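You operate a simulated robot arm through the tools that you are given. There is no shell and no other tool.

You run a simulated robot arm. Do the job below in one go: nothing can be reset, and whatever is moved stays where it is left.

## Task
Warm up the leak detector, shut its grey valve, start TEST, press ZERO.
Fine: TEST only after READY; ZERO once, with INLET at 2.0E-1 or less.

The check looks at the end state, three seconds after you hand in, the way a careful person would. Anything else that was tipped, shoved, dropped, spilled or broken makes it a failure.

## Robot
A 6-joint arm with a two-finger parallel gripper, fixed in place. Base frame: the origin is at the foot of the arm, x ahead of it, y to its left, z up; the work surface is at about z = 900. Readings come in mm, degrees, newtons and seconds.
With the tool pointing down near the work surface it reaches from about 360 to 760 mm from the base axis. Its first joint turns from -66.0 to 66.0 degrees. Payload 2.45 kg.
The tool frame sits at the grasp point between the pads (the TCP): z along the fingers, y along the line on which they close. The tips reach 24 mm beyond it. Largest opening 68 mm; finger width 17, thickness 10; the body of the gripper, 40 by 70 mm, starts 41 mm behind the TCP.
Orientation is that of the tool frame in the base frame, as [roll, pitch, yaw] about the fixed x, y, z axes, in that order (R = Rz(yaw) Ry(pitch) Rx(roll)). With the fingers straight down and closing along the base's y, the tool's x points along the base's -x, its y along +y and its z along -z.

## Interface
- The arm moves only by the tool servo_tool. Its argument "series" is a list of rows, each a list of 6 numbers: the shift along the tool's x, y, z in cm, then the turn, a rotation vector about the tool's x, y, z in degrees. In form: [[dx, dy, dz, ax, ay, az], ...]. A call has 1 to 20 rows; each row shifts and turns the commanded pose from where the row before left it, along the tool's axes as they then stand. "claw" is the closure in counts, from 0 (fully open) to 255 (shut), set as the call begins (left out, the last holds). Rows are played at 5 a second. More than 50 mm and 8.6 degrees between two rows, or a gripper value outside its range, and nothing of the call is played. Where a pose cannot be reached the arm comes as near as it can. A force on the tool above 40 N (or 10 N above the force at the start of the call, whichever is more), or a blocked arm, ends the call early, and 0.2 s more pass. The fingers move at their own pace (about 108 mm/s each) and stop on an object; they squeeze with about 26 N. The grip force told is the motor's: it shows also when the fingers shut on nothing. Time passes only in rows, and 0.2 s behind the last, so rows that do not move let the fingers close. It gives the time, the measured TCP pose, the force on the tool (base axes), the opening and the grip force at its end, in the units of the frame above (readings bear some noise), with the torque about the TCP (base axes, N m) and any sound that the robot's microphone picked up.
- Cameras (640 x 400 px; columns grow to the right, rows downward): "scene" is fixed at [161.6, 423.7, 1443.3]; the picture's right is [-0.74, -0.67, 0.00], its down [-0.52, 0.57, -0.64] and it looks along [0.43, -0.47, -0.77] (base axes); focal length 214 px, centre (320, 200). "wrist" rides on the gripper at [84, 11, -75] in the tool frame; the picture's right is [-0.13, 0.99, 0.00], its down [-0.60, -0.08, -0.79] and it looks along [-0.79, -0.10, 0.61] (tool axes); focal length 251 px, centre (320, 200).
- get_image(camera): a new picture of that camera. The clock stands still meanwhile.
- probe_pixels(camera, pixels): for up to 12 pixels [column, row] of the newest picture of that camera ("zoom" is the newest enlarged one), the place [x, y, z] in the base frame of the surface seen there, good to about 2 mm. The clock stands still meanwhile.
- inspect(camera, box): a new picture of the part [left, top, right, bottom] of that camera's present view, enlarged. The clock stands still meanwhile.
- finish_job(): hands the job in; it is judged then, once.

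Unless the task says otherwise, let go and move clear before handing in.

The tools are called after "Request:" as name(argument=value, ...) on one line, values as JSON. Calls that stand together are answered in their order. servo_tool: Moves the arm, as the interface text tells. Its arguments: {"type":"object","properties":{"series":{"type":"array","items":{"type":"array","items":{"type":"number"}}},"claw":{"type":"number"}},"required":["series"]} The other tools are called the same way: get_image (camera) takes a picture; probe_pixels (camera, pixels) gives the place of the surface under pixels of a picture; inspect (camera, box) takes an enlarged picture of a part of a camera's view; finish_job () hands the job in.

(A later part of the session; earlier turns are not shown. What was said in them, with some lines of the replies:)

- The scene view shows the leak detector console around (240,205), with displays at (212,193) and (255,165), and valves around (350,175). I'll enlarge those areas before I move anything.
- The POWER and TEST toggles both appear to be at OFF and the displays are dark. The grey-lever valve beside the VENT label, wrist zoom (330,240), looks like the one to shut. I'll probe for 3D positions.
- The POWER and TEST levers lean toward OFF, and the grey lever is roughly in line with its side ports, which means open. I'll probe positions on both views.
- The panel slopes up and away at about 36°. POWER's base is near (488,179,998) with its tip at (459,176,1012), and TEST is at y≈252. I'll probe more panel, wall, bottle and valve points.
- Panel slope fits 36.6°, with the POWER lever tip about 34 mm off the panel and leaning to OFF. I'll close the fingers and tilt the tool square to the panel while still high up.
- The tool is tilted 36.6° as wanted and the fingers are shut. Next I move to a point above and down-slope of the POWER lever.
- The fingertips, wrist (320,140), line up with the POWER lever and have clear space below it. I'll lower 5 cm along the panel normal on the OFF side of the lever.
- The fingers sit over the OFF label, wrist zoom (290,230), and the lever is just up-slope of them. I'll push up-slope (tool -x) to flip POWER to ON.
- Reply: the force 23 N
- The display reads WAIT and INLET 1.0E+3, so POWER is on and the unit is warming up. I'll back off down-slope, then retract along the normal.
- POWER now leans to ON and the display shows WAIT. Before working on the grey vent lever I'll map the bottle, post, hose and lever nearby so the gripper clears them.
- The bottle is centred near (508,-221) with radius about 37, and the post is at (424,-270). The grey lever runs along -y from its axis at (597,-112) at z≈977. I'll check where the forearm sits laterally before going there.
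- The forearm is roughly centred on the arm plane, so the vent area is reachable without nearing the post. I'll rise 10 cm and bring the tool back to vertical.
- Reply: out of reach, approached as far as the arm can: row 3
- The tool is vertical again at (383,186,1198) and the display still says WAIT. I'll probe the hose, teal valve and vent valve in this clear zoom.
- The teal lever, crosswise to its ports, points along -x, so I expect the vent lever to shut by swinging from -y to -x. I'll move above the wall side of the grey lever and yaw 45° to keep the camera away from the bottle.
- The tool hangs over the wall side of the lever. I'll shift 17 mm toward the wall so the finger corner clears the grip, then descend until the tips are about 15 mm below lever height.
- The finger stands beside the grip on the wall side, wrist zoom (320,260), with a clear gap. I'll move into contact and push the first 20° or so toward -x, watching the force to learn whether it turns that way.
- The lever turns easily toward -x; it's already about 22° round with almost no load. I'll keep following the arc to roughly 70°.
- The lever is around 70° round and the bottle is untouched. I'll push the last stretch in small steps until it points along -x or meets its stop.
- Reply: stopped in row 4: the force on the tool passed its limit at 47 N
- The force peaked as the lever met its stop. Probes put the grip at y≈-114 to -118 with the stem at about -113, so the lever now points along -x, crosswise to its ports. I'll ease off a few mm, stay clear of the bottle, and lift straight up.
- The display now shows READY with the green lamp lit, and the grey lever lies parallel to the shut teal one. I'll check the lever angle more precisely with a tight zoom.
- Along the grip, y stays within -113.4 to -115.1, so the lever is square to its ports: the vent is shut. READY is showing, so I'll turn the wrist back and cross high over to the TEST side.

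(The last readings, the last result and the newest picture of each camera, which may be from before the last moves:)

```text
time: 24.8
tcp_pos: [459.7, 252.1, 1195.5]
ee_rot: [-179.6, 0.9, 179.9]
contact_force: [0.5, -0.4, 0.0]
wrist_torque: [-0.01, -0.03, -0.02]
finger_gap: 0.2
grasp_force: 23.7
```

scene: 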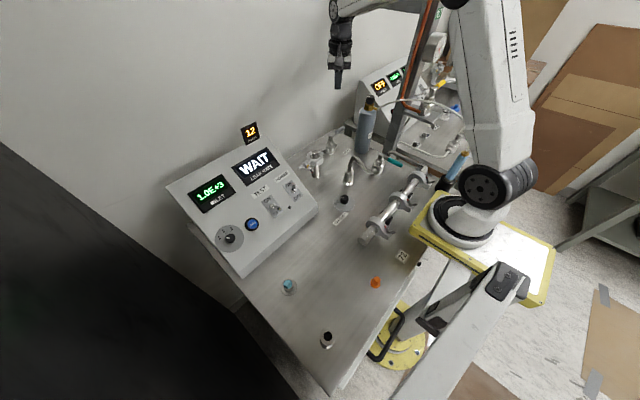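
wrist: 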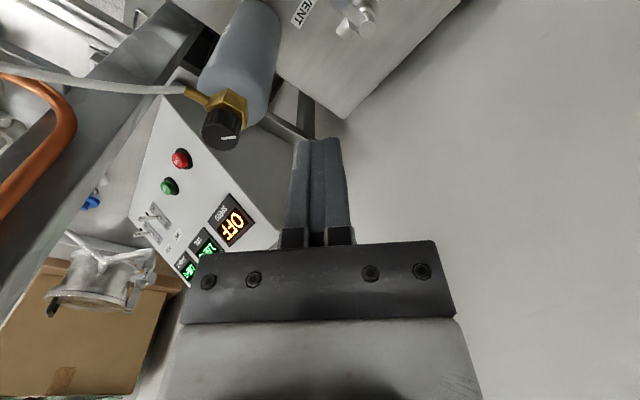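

I'm over the TEST side at (460,252,1196). I'll tilt 35.7° to match the panel again, then drop to the standoff below the TEST lever.

Request:
servo_tool(series=[[0, 0, 0, 0, -7.14, 0], [0, 0, 0, 0, -7.14, 0], [0, 0, 0, 0, -7.14, 0], [0, 0, 0, 0, -7.14, 0], [0, 0, 0, 0, -7.14, 0], [2.31, -0.01, 1.41, 0, 0, 0], [2.31, -0.01, 1.41, 0, 0, 0], [2.31, -0.01, 1.41, 0, 0, 0], [2.31, -0.01, 1.41, 0, 0, 0], [2.31, -0.01, 1.41, 0, 0, 0], [2.31, -0.01, 1.41, 0, 0, 0], [0, 0, 0, 0, 0, 0]])

Request:
get_image(camera="wrist")

Request:
inspect(camera="scene", box=[160, 110, 400, 260])

```text
time: 27.4
tcp_pos: [399.0, 246.9, 1046.6]
ee_rot: [-179.6, 36.5, -179.7]
contact_force: [-0.2, 0.0, 1.0]
wrist_torque: [-0.03, -0.01, -0.01]
finger_gap: 0.0
grasp_force: 23.2
```

```text
taken
```

wrist: 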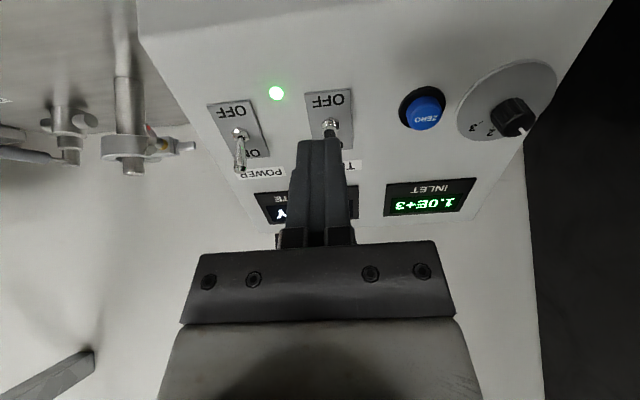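

```text
2.67 times, centred on (280, 185) of scene
```

zoom: 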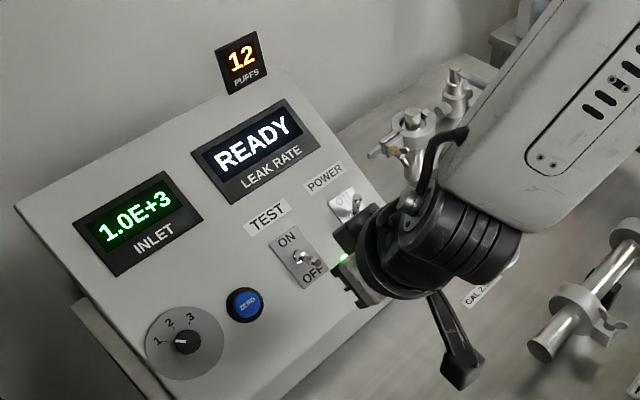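

READY still shows and INLET reads 1.0E+3. The tip is about 5 mm off in y from the TEST lever, so I'll correct that and lower along the normal on its OFF side.

Request:
servo_tool(series=[[0, 0.5, 0, 0, 0, 0], [0, 0, 1.08, 0, 0, 0], [0, 0, 1.08, 0, 0, 0], [0, 0, 1.08, 0, 0, 0], [0, 0, 1.08, 0, 0, 0], [0, 0, 1.08, 0, 0, 0], [0, 0, 0, 0, 0, 0]])

Request:
inspect(camera="wrist", box=[220, 60, 440, 200])

Request:
inspect(camera="scene", box=[230, 145, 330, 225])

```text
time: 29.0
tcp_pos: [434.2, 252.2, 1002.2]
ee_rot: [-179.6, 36.6, -179.9]
contact_force: [0.6, -0.3, -0.2]
wrist_torque: [-0.01, -0.01, 0.02]
finger_gap: 0.0
grasp_force: 23.6
```

```text
2.86 times, centred on (330, 130) of wrist
```

zoom: 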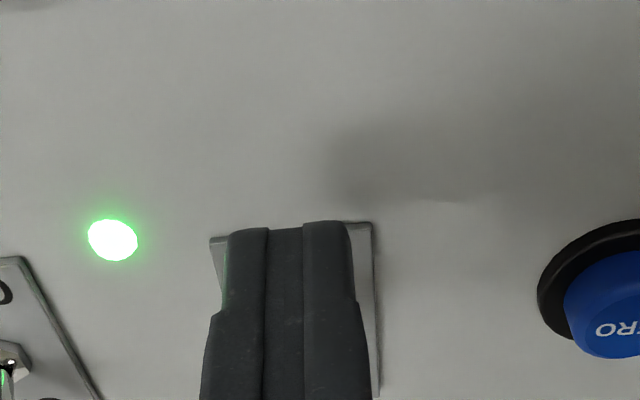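

```text
5.00 times, centred on (280, 185) of scene
```

zoom: 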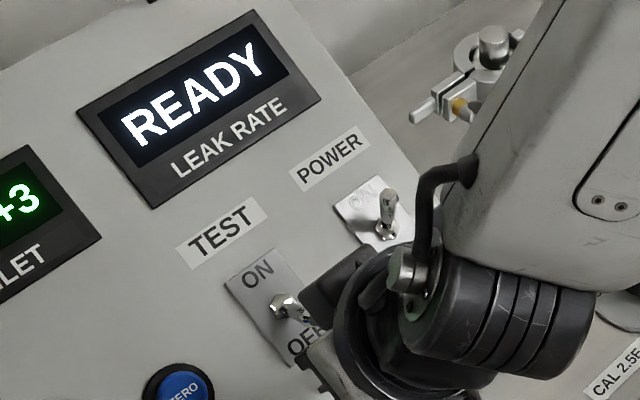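

READY is displayed and the finger sits on the OFF side of the TEST lever, wrist zoom (290,230). I'll push up-slope to set TEST to ON.

Request:
servo_tool(series=[[-0.7, 0, 0, 0, 0, 0], [-0.7, 0, 0, 0, 0, 0], [-0.7, 0, 0, 0, 0, 0], [-0.7, 0, 0, 0, 0, 0], [-0.6, 0, 0, 0, 0, 0], [-0.3, 0, 0, 0, 0, 0]])

Request:
inspect(camera="scene", box=[160, 110, 400, 260])

```text
time: 30.4
tcp_pos: [459.4, 252.4, 1022.3]
ee_rot: [-179.4, 36.3, -179.6]
contact_force: [-14.2, 3.5, -6.2]
wrist_torque: [-0.01, 0.3, 0.01]
finger_gap: 0.0
grasp_force: 22.9
```

```text
2.67 times, centred on (280, 185) of scene
```

zoom: 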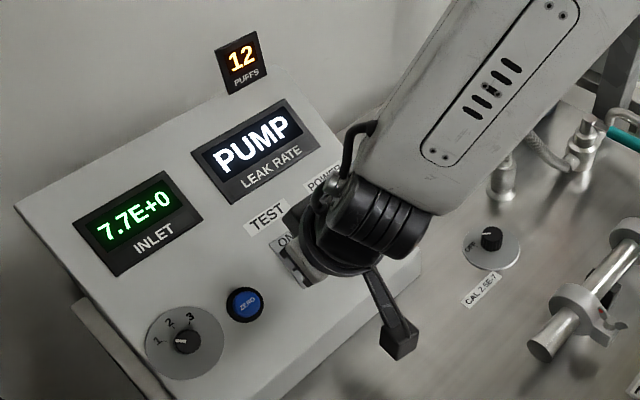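

The display says PUMP and INLET has fallen to 7.7E+0, so TEST is running. I'll back off and retract along the normal, then locate the ZERO cap.

Request:
servo_tool(series=[[0.8, 0, 0, 0, 0, 0], [0.8, 0, 0, 0, 0, 0], [0.8, 0, 0, 0, 0, 0], [0, 0, -2.0, 0, 0, 0], [0, 0, -2.5, 0, 0, 0], [0, 0, -2.5, 0, 0, 0], [0, 0, 0, 0, 0, 0]])

Request:
inspect(camera="scene", box=[160, 110, 400, 260])

Request:
inspect(camera="scene", box=[230, 205, 275, 240])

Request:
probe_pixels(camera="zoom", pixels=[[320, 200], [280, 200], [360, 200], [320, 160], [320, 240], [300, 180], [340, 220], [250, 200], [390, 200], [320, 270]])

Request:
get_image(camera="wrist")

```text
time: 32.0
tcp_pos: [398.7, 252.5, 1065.5]
ee_rot: [-179.5, 36.4, -179.8]
contact_force: [-0.5, -0.4, -0.2]
wrist_torque: [-0.03, -0.03, 0.01]
finger_gap: 0.0
grasp_force: 23.7
```

```text
2.67 times, centred on (280, 185) of scene
```

zoom: 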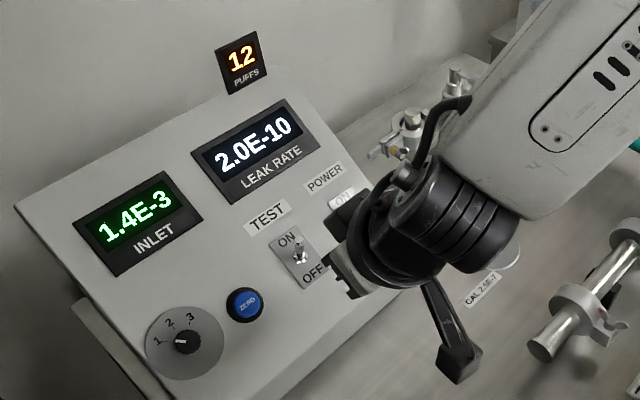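

```text
11.43 times, centred on (252, 222) of scene
```

zoom: 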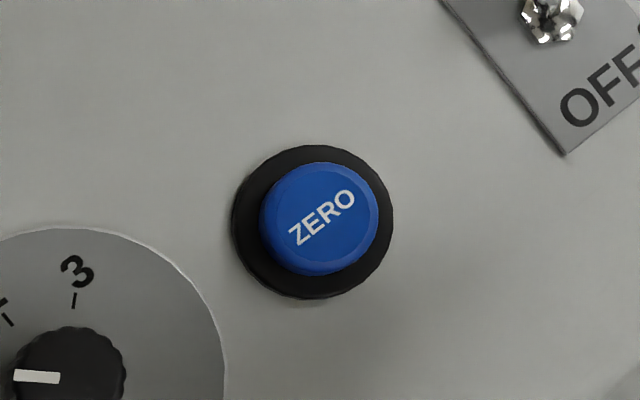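

```text
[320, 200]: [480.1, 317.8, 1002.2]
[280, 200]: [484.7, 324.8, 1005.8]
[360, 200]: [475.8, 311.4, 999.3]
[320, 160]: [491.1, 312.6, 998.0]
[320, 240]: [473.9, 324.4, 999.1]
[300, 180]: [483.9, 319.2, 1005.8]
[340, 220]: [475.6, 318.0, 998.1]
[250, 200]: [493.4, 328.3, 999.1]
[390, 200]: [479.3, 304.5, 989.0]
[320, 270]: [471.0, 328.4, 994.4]
```

```text
taken
```

wrist: 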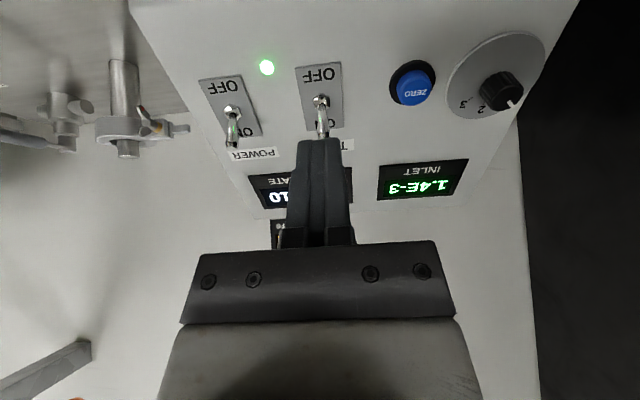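

INLET reads 1.4E-3, well below 2.0E-1, and LEAK RATE shows 2.0E-10. The ZERO cap centre is near (478.5,318.5,1001). I'll hover about 15 mm above it and check alignment before pressing.

Request:
servo_tool(series=[[-0.85, 2.2, 0, 0, 0, 0], [-0.85, 2.2, 0, 0, 0, 0], [-0.85, 2.2, 0, 0, 0, 0], [0, 0, 1.5, 0, 0, 0], [0, 0, 1.5, 0, 0, 0], [0, 0, 1.5, 0, 0, 0], [0, 0, 1.5, 0, 0, 0], [0, 0, 0, 0, 0, 0]])

Request:
inspect(camera="wrist", box=[220, 60, 440, 200])

Request:
inspect(camera="scene", box=[160, 110, 330, 260])

```text
time: 33.8
tcp_pos: [456.1, 318.2, 1031.2]
ee_rot: [-179.5, 36.5, -179.8]
contact_force: [1.0, 0.4, 0.4]
wrist_torque: [-0.02, 0.0, 0.02]
finger_gap: 0.1
grasp_force: 23.9
```

```text
2.86 times, centred on (330, 130) of wrist
```

zoom: 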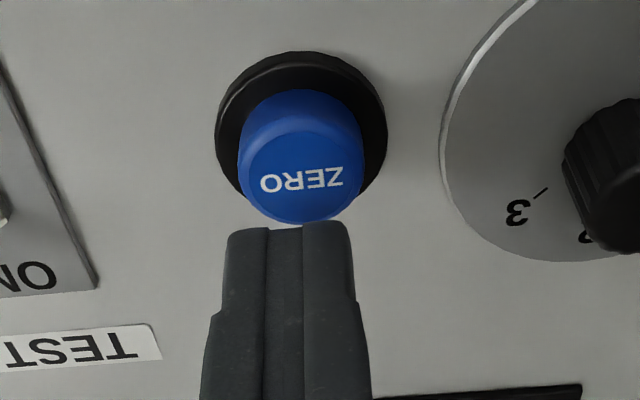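

```text
2.67 times, centred on (245, 185) of scene
```

zoom: 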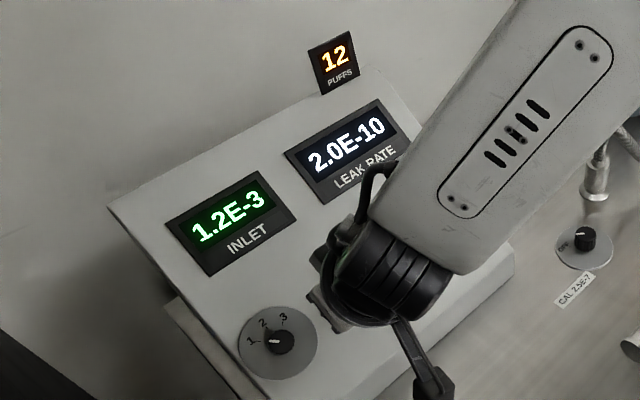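

The tip hovers about 14 mm above the ZERO cap, 1–2 mm low in y, and INLET reads 1.2E-3. I'll shift 1 mm and press gently in one stroke, then check the display before releasing.

Request:
servo_tool(series=[[0, 0.12, 0.4, 0, 0, 0], [0, 0, 0.5, 0, 0, 0], [0, 0, 0.3, 0, 0, 0], [0, 0, 0.25, 0, 0, 0], [0, 0, 0.25, 0, 0, 0], [0, 0, 0, 0, 0, 0]])

Request:
inspect(camera="scene", box=[160, 110, 330, 260])

Request:
inspect(camera="wrist", box=[220, 60, 440, 200])

```text
time: 35.2
tcp_pos: [467.9, 320.1, 1018.5]
ee_rot: [-179.5, 36.7, -179.8]
contact_force: [-1.1, 0.0, 1.0]
wrist_torque: [-0.04, -0.02, -0.01]
finger_gap: 0.0
grasp_force: 23.9
```

```text
2.67 times, centred on (245, 185) of scene
```

zoom: 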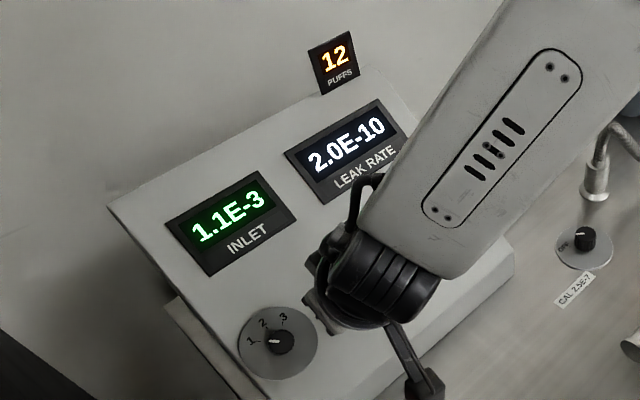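

```text
2.86 times, centred on (330, 130) of wrist
```

zoom: 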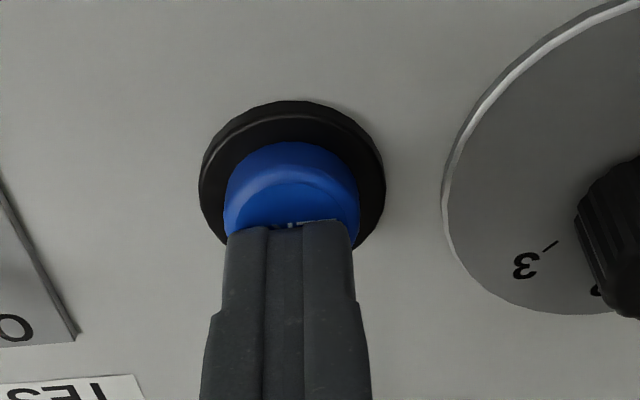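

The display still shows 2.0E-10 and the force is only about 1 N, so the press hasn't registered. I'll probe the cap to see whether it's depressed and where the tip sits on it.

Request:
inspect(camera="wrist", box=[285, 95, 355, 150])

Request:
probe_pixels(camera="zoom", pixels=[[300, 180], [300, 205], [250, 215], [350, 205], [300, 150], [200, 140], [420, 150], [250, 260], [330, 260], [300, 225]])

```text
7.27 times, centred on (320, 122) of wrist
```

zoom: 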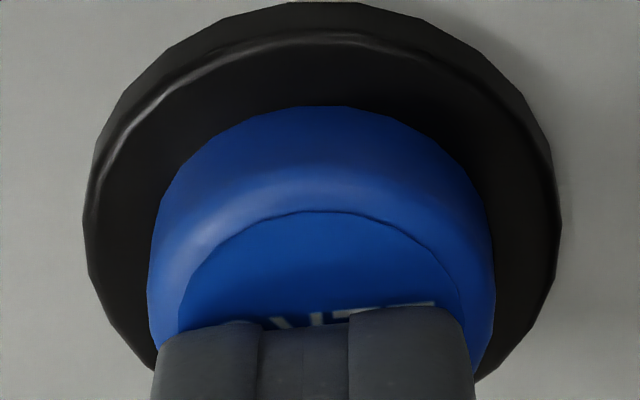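

```text
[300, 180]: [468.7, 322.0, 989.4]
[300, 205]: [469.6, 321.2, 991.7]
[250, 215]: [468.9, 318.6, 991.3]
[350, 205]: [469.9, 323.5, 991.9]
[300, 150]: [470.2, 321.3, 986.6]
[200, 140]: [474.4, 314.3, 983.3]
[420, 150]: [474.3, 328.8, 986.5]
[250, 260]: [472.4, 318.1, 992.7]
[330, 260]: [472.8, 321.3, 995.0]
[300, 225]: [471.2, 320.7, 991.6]
```

The cap top is at about 2 mm depression with the tip well over it, so this is still one partial stroke. I'll press deeper without letting go.

Request:
servo_tool(series=[[0, 0, 0.2, 0, 0, 0], [0, 0, 0.2, 0, 0, 0], [0, 0, 0, 0, 0, 0]])

Request:
inspect(camera="scene", box=[160, 110, 330, 260])

```text
time: 36.0
tcp_pos: [470.4, 319.1, 1015.6]
ee_rot: [-179.5, 36.6, -179.9]
contact_force: [-2.5, -0.4, 3.9]
wrist_torque: [0.0, 0.02, 0.01]
finger_gap: 0.0
grasp_force: 23.4
heard: click
```

```text
2.67 times, centred on (245, 185) of scene
```

zoom: 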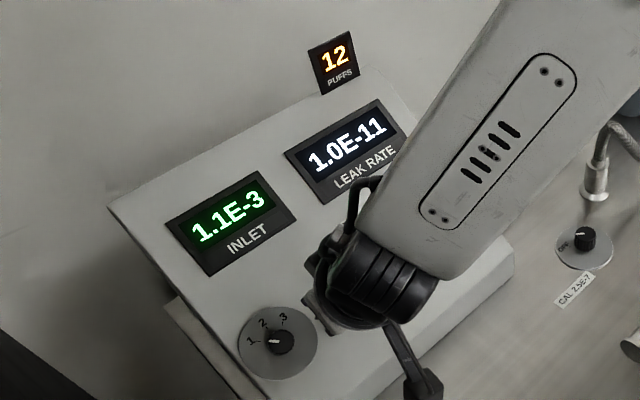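

A click was heard and LEAK RATE dropped to 1.0E-11, so ZERO has registered once. I'll retract straight back along the panel normal.

Request:
servo_tool(series=[[0, 0, -1.5, 0, 0, 0], [0, 0, -2.5, 0, 0, 0], [0, 0, -3.0, 0, 0, 0], [0, 0, -3.0, 0, 0, 0], [0, 0, 0, 0, 0, 0]])

Request:
inspect(camera="scene", box=[160, 110, 400, 260])

```text
time: 37.2
tcp_pos: [410.3, 320.5, 1095.8]
ee_rot: [-179.5, 36.5, -179.7]
contact_force: [0.6, 0.6, -0.9]
wrist_torque: [-0.02, -0.02, 0.0]
finger_gap: 0.1
grasp_force: 23.4
```

```text
2.67 times, centred on (280, 185) of scene
```

zoom: 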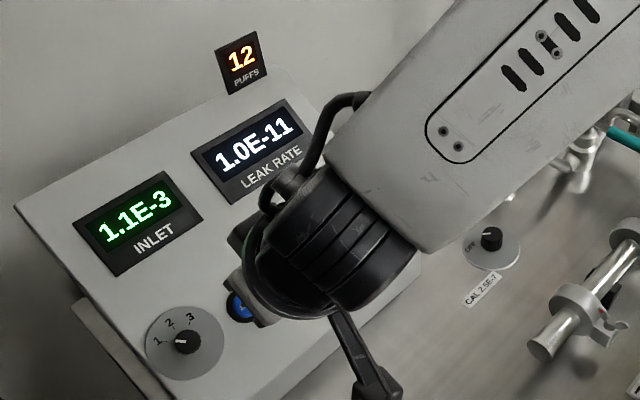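

The reading holds at 1.0E-11 with INLET 1.1E-3. I'll bring the tool upright, raise it clear, and check the whole scene.

Request:
servo_tool(series=[[0, 0, 0, 0, 7.3, 0], [0, 0, 0, 0, 7.3, 0], [0, 0, 0, 0, 7.3, 0], [0, 0, 0, 0, 7.3, 0], [0, 0, 0, 0, 7.3, 0], [0, -3.0, -3.0, 0, 0, 0], [0, -3.0, -3.0, 0, 0, 0], [0, -3.0, -3.0, 0, 0, 0], [0, -3.0, -3.0, 0, 0, 0], [0, -3.0, -3.0, 0, 0, 0], [0, 0, 0, 0, 0, 0]])

Request:
get_image(camera="scene")

Request:
inspect(camera="scene", box=[160, 110, 330, 260])

Request:
inspect(camera="scene", box=[300, 90, 430, 200])

```text
time: 39.6
tcp_pos: [410.5, 171.1, 1247.2]
ee_rot: [-179.6, 0.0, 179.9]
contact_force: [0.1, 0.6, 0.5]
wrist_torque: [0.0, 0.04, 0.0]
finger_gap: 0.3
grasp_force: 23.4
```

```text
taken
```

scene: 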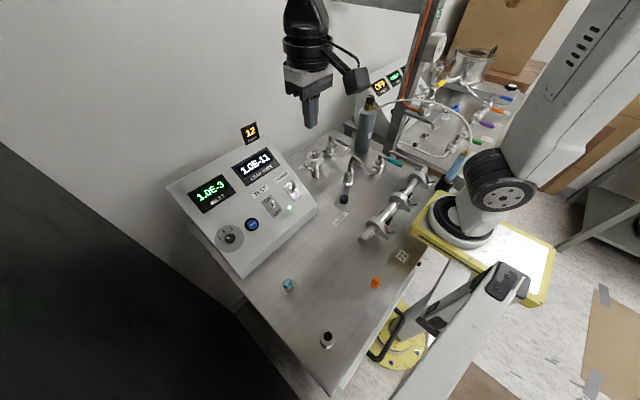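

```text
2.67 times, centred on (245, 185) of scene
```

zoom: 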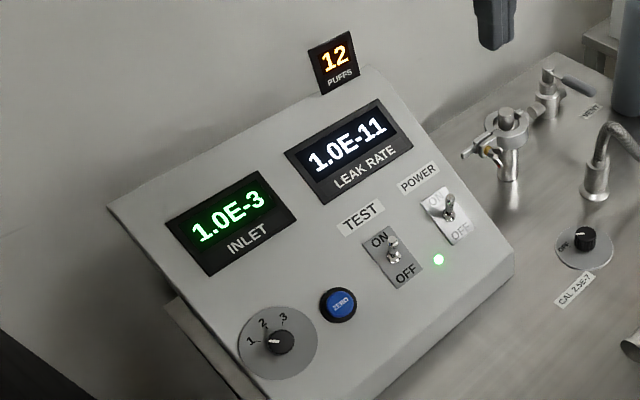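

```text
3.64 times, centred on (365, 145) of scene
```

zoom: 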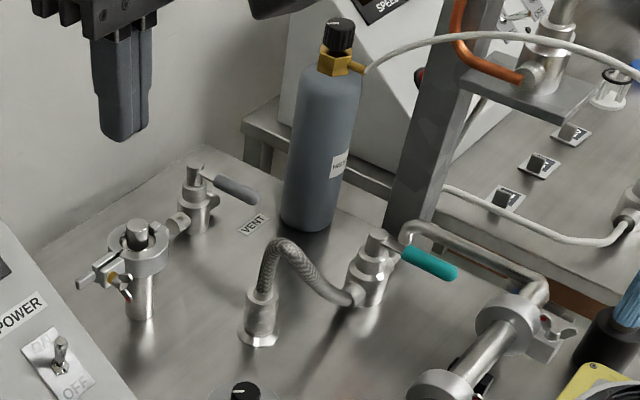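

POWER and TEST are both on, the grey vent lever is crosswise, INLET reads 1.0E-3 and LEAK RATE is zeroed at 1.0E-11. The bottle, hose and knobs are where they started and the arm is clear, so I'm handing in.

Request:
finish_job()

```text
The job is handed in.
```

The leak detector is warmed up, its grey VENT valve is shut, TEST is running, and ZERO was pressed once. I've handed the job in; the check's result has not come back to me.

- **Warm-up:** I set POWER to ON and the display showed WAIT, then READY.
- **Grey valve:** I swung the lever a quarter turn until it met its stop. It now sits within about 2° of square to its ports.
- **TEST:** I switched it on only while READY was showing. The display went to PUMP and INLET began to fall.
- **ZERO:** I pressed it with INLET at 1.1E-3, well under 2.0E-1. There was one click, and LEAK RATE dropped from 2.0E-10 to 1.0E-11.

In the last pictures the helium bottle, hose, knobs and other valves were where they started, and the arm was raised clear of the bench.
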